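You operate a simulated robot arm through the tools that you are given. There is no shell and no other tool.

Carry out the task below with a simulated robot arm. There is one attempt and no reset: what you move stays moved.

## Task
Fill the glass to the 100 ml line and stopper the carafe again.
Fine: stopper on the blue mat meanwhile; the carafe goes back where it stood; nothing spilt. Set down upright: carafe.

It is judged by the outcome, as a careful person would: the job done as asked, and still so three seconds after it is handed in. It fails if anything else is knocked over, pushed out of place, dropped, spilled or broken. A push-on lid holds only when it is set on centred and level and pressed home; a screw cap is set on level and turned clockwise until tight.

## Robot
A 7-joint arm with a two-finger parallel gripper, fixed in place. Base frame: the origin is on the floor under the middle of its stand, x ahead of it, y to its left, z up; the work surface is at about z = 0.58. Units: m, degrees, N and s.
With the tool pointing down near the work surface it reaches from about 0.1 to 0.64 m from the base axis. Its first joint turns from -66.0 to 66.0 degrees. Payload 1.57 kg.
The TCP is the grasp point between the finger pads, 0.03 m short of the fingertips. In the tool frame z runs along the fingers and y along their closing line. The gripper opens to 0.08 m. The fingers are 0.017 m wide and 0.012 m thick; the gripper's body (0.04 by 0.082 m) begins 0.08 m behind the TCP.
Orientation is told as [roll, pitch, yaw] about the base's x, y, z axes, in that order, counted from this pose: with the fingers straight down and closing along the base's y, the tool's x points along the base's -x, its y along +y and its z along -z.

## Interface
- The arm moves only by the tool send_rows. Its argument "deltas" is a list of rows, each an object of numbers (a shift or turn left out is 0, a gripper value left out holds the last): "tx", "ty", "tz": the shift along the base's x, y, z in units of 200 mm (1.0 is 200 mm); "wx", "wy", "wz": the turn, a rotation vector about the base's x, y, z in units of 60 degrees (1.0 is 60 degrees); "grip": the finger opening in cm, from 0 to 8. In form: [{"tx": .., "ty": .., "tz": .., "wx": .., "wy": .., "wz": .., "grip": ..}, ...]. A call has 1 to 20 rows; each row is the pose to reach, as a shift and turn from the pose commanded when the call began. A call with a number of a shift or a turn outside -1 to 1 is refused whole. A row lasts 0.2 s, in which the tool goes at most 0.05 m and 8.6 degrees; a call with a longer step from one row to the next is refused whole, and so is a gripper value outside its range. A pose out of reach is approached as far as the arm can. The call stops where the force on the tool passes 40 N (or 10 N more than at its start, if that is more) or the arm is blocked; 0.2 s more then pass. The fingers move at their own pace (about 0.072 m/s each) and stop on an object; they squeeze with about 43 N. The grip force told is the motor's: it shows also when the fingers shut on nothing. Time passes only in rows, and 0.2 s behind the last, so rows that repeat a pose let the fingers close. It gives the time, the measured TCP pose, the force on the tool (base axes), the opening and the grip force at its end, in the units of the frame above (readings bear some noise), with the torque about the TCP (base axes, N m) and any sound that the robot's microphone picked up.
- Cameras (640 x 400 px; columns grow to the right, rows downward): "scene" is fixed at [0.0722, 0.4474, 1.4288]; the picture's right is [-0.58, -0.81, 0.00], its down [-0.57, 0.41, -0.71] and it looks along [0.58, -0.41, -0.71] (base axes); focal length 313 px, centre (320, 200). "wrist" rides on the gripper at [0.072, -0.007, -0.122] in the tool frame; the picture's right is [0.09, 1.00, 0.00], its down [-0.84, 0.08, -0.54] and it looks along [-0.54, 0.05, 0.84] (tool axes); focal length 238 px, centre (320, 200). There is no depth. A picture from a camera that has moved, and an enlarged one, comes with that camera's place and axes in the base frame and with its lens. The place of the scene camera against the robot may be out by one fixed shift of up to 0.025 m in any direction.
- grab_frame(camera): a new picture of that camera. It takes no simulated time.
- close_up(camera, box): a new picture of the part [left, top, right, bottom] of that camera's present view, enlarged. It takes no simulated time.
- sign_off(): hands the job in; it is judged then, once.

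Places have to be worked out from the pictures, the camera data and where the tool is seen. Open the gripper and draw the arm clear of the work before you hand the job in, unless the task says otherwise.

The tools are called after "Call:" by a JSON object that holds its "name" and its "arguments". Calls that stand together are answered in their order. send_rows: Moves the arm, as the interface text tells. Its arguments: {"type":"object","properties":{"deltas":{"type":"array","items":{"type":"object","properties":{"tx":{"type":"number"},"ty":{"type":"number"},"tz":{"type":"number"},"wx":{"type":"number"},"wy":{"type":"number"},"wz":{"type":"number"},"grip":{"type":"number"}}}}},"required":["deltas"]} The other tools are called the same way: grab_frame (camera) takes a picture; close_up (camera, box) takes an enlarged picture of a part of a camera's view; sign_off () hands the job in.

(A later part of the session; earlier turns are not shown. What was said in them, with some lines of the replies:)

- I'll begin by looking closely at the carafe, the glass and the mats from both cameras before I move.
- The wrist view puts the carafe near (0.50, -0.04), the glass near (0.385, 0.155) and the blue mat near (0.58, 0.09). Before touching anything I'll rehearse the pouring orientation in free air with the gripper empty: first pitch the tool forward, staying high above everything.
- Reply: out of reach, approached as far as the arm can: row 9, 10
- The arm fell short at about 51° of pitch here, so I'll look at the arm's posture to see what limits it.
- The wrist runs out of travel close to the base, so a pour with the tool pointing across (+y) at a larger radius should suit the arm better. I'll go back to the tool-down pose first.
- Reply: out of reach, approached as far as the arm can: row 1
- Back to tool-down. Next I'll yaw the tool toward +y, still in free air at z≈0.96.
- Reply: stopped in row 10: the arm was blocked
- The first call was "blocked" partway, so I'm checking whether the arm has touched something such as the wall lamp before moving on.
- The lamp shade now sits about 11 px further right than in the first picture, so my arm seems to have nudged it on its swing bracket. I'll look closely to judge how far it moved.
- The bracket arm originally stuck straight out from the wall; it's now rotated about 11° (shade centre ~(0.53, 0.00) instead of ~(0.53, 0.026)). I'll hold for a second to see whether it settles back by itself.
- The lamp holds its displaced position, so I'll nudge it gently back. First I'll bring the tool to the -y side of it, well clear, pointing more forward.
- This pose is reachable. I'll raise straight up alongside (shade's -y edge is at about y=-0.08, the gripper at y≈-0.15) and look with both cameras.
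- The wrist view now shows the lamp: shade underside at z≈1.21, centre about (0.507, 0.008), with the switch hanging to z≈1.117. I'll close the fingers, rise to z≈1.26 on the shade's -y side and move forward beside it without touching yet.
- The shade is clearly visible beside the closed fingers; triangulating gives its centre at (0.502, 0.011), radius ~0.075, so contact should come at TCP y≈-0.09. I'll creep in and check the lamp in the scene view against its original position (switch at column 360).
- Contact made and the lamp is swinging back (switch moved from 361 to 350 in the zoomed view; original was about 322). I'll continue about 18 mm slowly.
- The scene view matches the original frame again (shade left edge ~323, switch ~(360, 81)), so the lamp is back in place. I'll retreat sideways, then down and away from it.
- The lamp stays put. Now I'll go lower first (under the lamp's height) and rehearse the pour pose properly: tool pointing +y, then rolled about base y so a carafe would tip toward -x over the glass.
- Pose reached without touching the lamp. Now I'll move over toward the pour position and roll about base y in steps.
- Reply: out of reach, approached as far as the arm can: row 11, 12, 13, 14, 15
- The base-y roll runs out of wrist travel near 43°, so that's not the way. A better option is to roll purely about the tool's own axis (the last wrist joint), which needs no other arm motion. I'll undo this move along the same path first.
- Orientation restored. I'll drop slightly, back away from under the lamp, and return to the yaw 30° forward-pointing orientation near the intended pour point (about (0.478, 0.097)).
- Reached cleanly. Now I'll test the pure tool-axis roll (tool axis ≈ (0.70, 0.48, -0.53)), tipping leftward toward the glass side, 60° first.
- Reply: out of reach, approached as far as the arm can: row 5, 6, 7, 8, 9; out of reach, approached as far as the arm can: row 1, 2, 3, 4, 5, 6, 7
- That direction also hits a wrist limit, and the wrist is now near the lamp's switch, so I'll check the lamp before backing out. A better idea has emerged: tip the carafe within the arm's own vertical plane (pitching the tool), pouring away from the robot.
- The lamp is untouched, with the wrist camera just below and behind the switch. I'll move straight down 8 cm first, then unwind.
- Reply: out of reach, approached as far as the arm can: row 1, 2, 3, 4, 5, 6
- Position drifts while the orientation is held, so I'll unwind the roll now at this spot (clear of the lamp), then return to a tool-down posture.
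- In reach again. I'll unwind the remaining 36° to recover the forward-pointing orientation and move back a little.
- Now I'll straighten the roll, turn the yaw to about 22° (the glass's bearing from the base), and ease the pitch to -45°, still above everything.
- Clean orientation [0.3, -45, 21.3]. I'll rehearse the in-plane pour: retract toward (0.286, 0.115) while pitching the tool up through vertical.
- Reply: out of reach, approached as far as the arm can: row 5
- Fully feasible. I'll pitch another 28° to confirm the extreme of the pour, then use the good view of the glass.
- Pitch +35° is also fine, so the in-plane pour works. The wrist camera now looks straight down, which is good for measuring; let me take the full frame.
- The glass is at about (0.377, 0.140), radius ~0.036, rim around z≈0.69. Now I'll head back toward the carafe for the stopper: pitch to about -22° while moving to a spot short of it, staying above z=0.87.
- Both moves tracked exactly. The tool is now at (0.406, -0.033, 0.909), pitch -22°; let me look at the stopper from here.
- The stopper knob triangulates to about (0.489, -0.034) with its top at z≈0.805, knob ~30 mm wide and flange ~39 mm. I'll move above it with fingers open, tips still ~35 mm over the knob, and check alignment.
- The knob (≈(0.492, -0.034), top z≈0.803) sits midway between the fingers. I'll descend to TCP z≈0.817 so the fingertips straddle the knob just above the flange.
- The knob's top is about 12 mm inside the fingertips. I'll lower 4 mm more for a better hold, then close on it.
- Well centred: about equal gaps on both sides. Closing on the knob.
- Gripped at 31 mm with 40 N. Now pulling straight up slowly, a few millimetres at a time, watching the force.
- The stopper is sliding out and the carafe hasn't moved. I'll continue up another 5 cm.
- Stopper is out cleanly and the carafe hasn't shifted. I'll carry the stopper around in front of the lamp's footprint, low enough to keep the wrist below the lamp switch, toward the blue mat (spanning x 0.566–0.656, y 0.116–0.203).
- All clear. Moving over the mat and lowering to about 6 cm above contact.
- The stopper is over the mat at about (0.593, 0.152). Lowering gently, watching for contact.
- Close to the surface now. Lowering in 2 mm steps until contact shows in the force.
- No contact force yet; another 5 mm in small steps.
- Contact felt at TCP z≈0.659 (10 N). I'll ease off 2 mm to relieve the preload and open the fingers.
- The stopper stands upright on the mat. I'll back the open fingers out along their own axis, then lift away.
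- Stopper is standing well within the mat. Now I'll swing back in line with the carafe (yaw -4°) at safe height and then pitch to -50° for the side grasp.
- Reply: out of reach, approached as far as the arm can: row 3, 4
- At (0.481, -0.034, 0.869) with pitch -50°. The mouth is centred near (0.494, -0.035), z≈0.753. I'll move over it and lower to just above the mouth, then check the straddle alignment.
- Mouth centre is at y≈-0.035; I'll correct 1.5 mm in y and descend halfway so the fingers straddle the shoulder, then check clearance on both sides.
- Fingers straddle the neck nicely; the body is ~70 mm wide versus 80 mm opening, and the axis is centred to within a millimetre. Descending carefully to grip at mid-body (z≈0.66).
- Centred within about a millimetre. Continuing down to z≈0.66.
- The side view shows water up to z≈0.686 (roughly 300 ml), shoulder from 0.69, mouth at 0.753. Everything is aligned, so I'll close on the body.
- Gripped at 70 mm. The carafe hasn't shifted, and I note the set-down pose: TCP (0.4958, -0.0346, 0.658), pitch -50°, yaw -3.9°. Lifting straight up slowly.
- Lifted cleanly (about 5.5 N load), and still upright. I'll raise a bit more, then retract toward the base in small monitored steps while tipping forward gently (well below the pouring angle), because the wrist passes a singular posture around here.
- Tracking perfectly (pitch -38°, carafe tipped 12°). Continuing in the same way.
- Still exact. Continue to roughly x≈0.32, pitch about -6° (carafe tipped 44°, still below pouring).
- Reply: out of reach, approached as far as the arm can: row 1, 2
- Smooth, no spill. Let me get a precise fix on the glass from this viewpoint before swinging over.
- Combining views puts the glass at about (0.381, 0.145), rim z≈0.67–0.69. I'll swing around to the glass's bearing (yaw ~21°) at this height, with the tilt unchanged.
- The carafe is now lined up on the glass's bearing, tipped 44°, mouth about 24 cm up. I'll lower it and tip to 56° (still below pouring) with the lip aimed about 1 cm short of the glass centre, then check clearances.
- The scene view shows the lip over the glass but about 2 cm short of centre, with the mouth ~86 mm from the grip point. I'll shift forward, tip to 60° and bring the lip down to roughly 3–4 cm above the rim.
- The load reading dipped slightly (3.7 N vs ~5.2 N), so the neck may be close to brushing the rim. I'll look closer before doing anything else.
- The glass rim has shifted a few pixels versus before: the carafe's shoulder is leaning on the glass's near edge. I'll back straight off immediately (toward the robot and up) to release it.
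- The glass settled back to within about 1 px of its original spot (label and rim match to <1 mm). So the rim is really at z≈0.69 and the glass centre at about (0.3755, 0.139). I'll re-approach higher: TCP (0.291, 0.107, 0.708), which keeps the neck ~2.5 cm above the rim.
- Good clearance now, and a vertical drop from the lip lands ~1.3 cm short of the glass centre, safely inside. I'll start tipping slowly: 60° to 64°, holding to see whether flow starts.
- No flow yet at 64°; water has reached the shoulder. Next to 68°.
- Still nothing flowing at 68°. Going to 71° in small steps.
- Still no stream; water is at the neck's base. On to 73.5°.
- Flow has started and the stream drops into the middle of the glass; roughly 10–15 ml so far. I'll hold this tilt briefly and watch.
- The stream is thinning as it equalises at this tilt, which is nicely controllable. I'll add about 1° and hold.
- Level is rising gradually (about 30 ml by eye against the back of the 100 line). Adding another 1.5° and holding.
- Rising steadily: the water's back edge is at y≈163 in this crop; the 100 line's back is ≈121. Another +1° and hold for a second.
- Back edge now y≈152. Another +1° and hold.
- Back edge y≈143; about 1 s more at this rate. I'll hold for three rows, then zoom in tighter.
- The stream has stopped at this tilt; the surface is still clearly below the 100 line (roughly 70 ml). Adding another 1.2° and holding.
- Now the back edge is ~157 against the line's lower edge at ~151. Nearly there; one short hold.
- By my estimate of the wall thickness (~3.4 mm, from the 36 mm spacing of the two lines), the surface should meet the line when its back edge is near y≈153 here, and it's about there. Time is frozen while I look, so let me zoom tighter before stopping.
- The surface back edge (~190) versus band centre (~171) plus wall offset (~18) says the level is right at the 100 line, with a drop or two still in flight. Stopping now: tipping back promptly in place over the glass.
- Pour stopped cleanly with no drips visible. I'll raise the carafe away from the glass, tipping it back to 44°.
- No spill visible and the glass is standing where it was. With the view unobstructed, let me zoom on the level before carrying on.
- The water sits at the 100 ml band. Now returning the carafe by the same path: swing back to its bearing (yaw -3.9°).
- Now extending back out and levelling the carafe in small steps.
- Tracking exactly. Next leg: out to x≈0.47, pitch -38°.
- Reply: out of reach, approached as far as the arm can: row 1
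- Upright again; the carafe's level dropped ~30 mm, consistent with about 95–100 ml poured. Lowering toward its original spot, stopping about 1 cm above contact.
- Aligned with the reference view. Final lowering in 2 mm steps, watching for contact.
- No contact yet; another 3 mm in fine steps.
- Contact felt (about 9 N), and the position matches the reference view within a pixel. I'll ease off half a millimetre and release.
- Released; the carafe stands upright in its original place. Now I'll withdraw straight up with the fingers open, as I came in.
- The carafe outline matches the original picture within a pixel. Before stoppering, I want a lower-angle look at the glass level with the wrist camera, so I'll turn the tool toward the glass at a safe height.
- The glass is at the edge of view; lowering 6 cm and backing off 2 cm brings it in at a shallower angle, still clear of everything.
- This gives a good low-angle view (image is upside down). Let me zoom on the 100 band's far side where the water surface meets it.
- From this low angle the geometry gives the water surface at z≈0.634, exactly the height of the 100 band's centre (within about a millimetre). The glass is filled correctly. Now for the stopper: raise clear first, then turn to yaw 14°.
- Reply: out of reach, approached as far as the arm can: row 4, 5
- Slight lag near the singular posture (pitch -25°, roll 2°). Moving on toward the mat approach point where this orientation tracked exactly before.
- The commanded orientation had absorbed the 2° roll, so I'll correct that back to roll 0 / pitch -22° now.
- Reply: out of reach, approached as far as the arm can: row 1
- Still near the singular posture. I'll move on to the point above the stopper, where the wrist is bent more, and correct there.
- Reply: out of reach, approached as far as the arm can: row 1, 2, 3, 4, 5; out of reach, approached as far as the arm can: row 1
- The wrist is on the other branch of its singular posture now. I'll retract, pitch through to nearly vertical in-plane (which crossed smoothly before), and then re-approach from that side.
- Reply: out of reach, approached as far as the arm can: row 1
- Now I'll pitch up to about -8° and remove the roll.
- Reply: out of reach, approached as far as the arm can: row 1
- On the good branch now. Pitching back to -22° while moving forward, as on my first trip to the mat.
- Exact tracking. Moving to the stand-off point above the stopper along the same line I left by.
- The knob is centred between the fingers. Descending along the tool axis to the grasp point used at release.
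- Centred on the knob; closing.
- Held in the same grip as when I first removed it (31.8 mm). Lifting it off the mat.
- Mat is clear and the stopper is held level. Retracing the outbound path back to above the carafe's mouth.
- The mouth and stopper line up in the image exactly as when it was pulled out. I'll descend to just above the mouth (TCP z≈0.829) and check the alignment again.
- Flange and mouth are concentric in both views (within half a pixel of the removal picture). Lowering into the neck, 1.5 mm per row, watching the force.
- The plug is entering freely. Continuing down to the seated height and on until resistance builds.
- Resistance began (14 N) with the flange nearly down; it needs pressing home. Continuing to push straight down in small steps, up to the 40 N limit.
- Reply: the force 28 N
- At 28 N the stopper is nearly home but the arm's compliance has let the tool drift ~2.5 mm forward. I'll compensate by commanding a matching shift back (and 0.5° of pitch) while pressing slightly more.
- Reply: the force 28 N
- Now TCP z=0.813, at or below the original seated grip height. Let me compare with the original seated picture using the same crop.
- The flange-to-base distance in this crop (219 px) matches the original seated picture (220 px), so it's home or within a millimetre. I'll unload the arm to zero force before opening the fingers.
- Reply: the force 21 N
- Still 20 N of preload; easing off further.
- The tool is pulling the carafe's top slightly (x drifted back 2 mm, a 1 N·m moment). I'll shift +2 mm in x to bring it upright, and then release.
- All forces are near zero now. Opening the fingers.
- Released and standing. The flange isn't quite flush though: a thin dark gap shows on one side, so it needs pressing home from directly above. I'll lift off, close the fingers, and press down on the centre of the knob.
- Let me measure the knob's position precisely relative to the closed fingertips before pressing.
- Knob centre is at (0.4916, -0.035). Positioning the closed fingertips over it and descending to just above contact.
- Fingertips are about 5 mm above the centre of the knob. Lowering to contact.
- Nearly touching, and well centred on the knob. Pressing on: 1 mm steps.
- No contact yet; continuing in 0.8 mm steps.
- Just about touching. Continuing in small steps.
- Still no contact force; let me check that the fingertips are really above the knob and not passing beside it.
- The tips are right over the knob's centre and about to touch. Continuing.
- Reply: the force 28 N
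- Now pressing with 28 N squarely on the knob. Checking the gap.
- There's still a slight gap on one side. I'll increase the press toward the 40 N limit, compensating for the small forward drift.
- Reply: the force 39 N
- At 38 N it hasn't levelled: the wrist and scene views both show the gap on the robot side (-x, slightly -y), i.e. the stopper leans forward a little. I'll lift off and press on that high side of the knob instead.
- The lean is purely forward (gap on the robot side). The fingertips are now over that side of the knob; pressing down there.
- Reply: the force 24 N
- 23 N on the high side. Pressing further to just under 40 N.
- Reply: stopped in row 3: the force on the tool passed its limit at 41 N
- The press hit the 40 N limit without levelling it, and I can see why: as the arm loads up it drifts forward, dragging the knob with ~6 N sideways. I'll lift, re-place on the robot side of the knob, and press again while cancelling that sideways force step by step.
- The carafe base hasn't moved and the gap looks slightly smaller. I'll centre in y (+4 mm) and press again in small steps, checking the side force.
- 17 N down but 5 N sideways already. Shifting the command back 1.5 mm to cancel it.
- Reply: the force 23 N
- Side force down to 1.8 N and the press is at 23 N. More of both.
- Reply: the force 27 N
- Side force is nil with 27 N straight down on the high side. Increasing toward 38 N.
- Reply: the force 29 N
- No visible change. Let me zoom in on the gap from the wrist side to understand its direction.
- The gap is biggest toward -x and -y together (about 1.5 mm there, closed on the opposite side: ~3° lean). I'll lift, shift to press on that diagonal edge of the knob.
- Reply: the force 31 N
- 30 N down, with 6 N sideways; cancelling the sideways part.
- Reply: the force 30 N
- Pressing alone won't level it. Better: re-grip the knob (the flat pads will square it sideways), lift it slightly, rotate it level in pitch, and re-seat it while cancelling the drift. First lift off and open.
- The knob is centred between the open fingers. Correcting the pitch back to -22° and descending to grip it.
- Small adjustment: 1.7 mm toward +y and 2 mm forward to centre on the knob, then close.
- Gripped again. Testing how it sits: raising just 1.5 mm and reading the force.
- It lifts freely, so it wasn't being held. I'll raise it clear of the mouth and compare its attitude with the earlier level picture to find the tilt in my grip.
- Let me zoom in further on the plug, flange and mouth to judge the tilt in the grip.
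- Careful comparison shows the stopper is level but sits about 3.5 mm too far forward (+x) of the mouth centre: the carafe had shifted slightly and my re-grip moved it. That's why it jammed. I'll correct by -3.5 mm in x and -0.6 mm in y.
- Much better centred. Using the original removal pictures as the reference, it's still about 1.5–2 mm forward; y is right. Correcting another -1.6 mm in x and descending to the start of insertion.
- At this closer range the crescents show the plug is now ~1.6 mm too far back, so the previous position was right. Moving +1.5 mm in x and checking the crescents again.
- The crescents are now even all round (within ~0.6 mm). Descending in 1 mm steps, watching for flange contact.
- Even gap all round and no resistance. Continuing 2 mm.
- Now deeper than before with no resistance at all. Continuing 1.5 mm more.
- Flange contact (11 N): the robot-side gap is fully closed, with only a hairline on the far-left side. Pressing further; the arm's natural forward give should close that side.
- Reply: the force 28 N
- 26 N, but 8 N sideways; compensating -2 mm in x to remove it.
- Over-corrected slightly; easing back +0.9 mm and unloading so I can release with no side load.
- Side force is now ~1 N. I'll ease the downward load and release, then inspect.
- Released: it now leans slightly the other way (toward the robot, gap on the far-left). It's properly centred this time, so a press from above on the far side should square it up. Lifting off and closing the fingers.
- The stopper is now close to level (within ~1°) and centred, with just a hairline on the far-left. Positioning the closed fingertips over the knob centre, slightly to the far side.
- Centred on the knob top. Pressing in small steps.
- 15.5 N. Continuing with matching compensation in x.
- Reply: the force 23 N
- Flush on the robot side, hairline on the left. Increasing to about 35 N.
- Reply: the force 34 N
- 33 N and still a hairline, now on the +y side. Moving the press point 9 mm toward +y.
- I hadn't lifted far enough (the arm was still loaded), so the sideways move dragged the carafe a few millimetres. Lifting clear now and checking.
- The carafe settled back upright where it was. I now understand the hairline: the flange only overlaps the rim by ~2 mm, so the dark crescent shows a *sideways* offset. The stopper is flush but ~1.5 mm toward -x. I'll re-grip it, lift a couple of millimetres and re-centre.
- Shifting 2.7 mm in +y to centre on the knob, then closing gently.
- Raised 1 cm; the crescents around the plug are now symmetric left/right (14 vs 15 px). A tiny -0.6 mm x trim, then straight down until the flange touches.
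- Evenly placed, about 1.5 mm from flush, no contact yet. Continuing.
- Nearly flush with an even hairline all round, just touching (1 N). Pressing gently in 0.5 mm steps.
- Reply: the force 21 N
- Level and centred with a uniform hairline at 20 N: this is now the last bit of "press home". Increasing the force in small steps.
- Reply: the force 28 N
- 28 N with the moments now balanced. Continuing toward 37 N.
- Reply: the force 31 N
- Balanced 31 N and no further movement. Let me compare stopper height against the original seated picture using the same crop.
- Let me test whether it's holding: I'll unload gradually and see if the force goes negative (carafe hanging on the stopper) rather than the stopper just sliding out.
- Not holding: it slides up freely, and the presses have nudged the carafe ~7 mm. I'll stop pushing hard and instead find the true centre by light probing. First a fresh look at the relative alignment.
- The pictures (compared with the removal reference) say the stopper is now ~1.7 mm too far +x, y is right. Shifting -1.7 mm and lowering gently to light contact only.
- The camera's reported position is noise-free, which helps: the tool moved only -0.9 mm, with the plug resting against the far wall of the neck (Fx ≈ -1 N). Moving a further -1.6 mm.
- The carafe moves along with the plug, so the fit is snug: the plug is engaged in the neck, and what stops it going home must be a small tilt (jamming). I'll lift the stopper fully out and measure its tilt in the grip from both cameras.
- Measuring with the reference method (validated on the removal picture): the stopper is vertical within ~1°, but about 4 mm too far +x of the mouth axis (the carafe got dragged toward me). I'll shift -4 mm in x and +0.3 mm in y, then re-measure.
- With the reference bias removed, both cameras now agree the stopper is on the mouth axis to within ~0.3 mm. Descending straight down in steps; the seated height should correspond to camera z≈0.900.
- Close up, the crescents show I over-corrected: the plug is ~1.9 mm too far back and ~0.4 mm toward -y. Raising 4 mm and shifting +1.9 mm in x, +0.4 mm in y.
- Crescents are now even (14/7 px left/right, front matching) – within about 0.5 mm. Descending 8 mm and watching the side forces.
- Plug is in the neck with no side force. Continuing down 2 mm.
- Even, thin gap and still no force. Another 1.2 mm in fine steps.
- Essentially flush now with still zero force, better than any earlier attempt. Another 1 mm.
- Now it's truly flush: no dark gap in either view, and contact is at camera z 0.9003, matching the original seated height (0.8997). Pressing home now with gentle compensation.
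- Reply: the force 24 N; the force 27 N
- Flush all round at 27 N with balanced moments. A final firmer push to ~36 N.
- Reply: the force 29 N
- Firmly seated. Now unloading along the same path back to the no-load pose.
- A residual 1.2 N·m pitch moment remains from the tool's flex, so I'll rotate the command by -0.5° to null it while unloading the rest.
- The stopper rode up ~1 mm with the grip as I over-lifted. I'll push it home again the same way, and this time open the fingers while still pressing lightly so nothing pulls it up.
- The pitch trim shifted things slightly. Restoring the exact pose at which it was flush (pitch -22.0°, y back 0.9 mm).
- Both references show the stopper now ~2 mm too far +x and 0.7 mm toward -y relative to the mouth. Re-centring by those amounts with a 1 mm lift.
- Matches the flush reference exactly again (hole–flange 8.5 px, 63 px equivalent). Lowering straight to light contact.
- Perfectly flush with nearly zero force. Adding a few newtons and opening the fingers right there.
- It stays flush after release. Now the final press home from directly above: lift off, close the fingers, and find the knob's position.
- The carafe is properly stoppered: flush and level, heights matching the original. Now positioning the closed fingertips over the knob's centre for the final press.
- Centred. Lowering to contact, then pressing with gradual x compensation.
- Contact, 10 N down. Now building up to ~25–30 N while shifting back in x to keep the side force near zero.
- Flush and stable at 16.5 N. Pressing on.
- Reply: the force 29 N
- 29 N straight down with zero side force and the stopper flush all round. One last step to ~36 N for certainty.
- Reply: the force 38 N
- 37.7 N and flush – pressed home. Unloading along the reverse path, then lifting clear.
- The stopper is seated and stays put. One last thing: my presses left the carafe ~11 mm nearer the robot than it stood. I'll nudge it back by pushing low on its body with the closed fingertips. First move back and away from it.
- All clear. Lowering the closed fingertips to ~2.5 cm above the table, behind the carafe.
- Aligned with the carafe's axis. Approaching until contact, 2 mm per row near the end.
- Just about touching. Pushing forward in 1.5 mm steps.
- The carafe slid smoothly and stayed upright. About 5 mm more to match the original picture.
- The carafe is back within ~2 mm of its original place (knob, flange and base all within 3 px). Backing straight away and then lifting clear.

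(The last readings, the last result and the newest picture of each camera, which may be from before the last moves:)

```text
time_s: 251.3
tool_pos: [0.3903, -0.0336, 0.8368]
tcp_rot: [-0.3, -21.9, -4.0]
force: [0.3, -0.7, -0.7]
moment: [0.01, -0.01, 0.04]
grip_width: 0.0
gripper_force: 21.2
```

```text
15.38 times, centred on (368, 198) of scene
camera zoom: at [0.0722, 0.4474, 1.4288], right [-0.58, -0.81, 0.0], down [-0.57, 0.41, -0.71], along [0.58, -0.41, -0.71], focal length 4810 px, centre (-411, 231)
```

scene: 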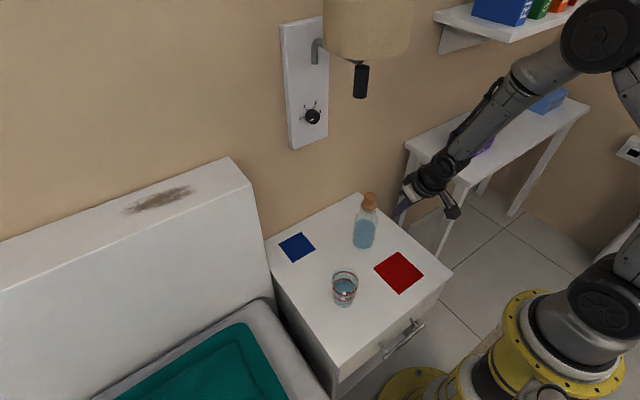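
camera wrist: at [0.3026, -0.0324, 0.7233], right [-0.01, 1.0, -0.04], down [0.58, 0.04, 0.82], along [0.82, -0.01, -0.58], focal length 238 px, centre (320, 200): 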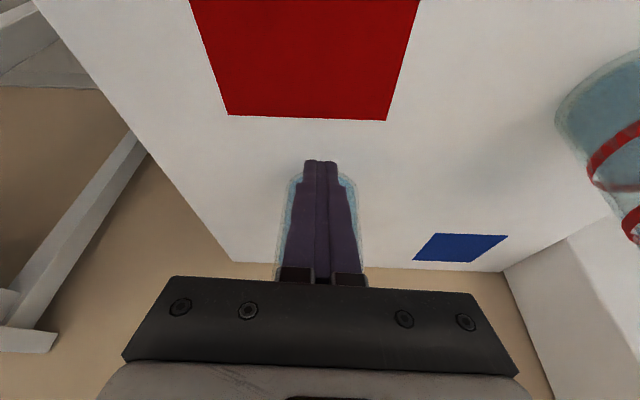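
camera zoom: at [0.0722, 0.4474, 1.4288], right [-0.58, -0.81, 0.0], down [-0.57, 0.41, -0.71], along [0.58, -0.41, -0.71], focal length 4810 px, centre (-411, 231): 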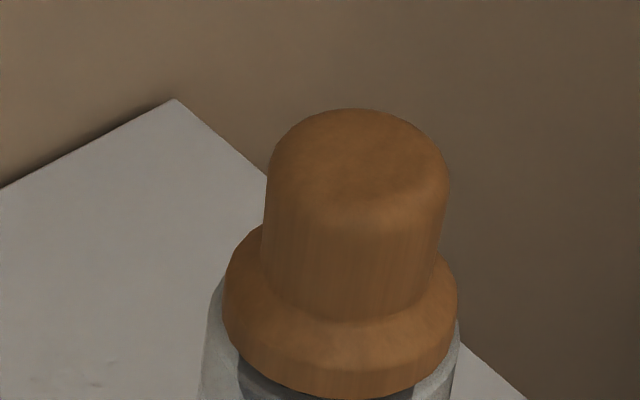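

Everything looks in place. Final checks: the stopper seam, the glass level, the lamp, and the table surface.

Call:
{"name": "close_up", "arguments": {"camera": "scene", "box": [353, 196, 379, 214]}}

Call:
{"name": "close_up", "arguments": {"camera": "scene", "box": [328, 265, 362, 309]}}

Call:
{"name": "close_up", "arguments": {"camera": "scene", "box": [270, 0, 450, 112]}}

Call:
{"name": "close_up", "arguments": {"camera": "scene", "box": [260, 180, 460, 320]}}

```text
16.00 times, centred on (366, 205) of scene
camera zoom: at [0.0722, 0.4474, 1.4288], right [-0.58, -0.81, 0.0], down [-0.57, 0.41, -0.71], along [0.58, -0.41, -0.71], focal length 5003 px, centre (-416, 120)
```

zoom: 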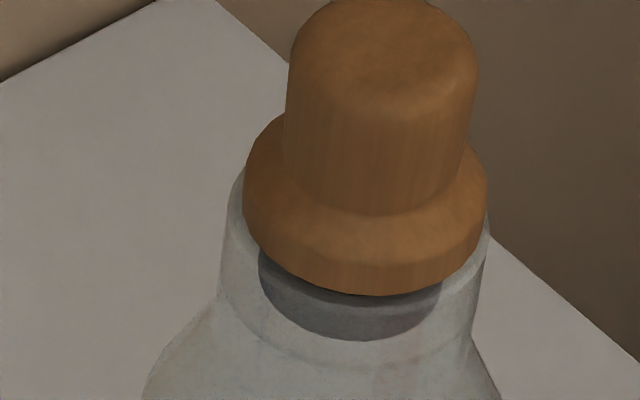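

```text
9.09 times, centred on (345, 287) of scene
camera zoom: at [0.0722, 0.4474, 1.4288], right [-0.58, -0.81, 0.0], down [-0.57, 0.41, -0.71], along [0.58, -0.41, -0.71], focal length 2842 px, centre (93, -591)
```

zoom: 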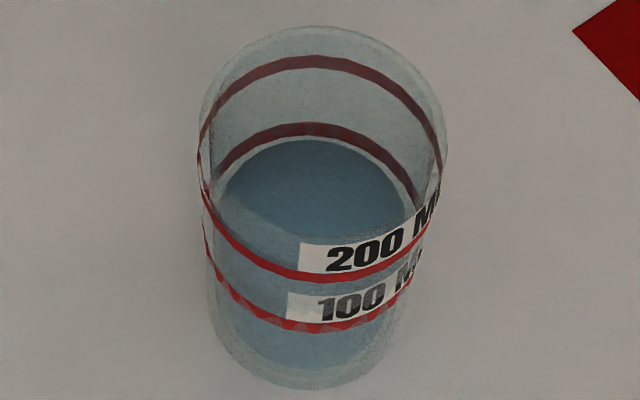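

```text
3.56 times, centred on (360, 56) of scene
camera zoom: at [0.0722, 0.4474, 1.4288], right [-0.58, -0.81, 0.0], down [-0.57, 0.41, -0.71], along [0.58, -0.41, -0.71], focal length 1112 px, centre (178, 712)
```

zoom: 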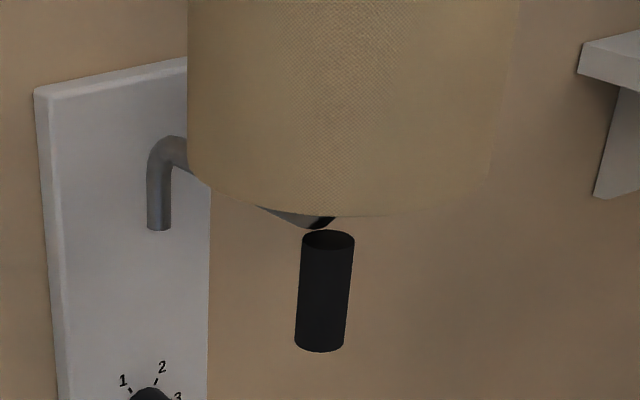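

```text
2.86 times, centred on (360, 250) of scene
camera zoom: at [0.0722, 0.4474, 1.4288], right [-0.58, -0.81, 0.0], down [-0.57, 0.41, -0.71], along [0.58, -0.41, -0.71], focal length 893 px, centre (206, 57)
```

zoom: 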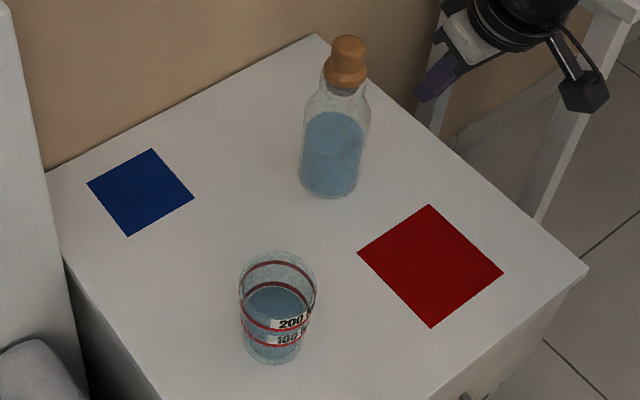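

All good: the stopper seam is closed all round, water at the 100 ml band, lamp in place, table dry. Now opening the gripper and drawing the arm clear of the work.

Call:
{"name": "send_rows", "arguments": {"deltas": [{"tx": -0.05, "ty": -0.05, "tz": 0.05, "grip": 8}, {"tx": -0.1, "ty": -0.12, "tz": 0.12, "grip": 8}, {"tx": -0.15, "ty": -0.2, "tz": 0.2, "grip": 8}, {"tx": -0.2, "ty": -0.3, "tz": 0.28, "grip": 8}, {"tx": -0.22, "ty": -0.4, "tz": 0.35, "grip": 8}, {"tx": -0.22, "ty": -0.4, "tz": 0.35, "grip": 8}, {"tx": -0.22, "ty": -0.4, "tz": 0.35, "grip": 8}]}}

Call:
{"name": "grab_frame", "arguments": {"camera": "scene"}}

Call:
{"name": "close_up", "arguments": {"camera": "scene", "box": [353, 196, 379, 214]}}

```text
time_s: 252.9
tool_pos: [0.3449, -0.1151, 0.9037]
tcp_rot: [-0.2, -22.0, -4.0]
force: [0.4, 0.5, 0.1]
moment: [0.04, -0.01, 0.03]
grip_width: 0.0801
gripper_force: 0.1
```

```text
taken
```

scene: 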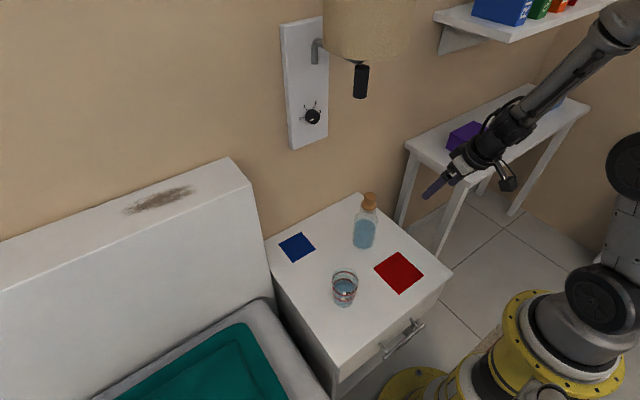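

```text
16.00 times, centred on (366, 205) of scene
camera zoom: at [0.0722, 0.4474, 1.4288], right [-0.58, -0.81, 0.0], down [-0.57, 0.41, -0.71], along [0.58, -0.41, -0.71], focal length 5003 px, centre (-416, 120)
```

zoom: 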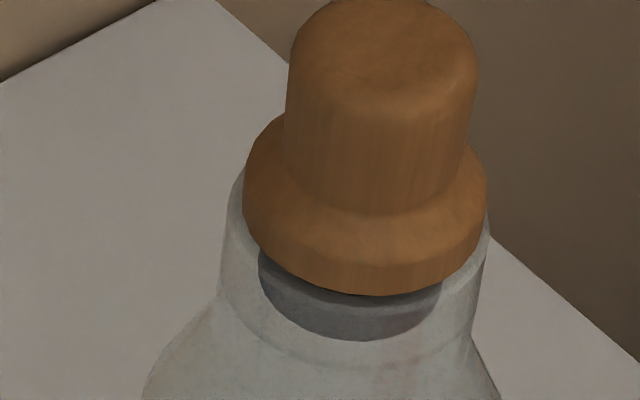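

The gripper is open and the arm is clear. The glass is filled to the 100 ml line, and the carafe is upright in its original place with the stopper flush and pressed home. The stopper waited on the blue mat in between, and I see no spill. While I was testing arm poses the lamp got bumped and swung out of place; I pushed it back to within about a pixel of its original position. The carafe also briefly leaned on the glass before pouring, but the glass settled back within about 1 mm. Handing in.

Call:
{"name": "sign_off", "arguments": {}}

```text
The job is handed in.
```

I filled the glass to the 100 ml line and put the stopper back on the carafe. The job is handed in, and I don't have the verdict yet.

- **Glass:** two camera angles put the water at the middle of the 100 ml band, within about 1–2 mm. I saw no spill.
- **Carafe:** it stands upright within about 2 mm of where it started.
- **Stopper:** it stood on the blue mat while I poured. Getting it back on took several tries because it went in slightly off-centre and jammed. It now sits level and flush all round. I pressed it home from above with about 38 N and did not pull-test it after that.

Three things got moved or touched along the way:

- **Lamp:** while I was testing arm poses at the start, the arm bumped the wall lamp and swung it about 11°. I pushed it back to within about a pixel of its original position in the camera view.
- **Glass contact:** before pouring, the carafe leaned on the glass rim for a moment and tilted it a few degrees. It settled back within about 1 mm.
- **Carafe shift:** the stopper attempts dragged the carafe about 1 cm, so I nudged it back afterwards.
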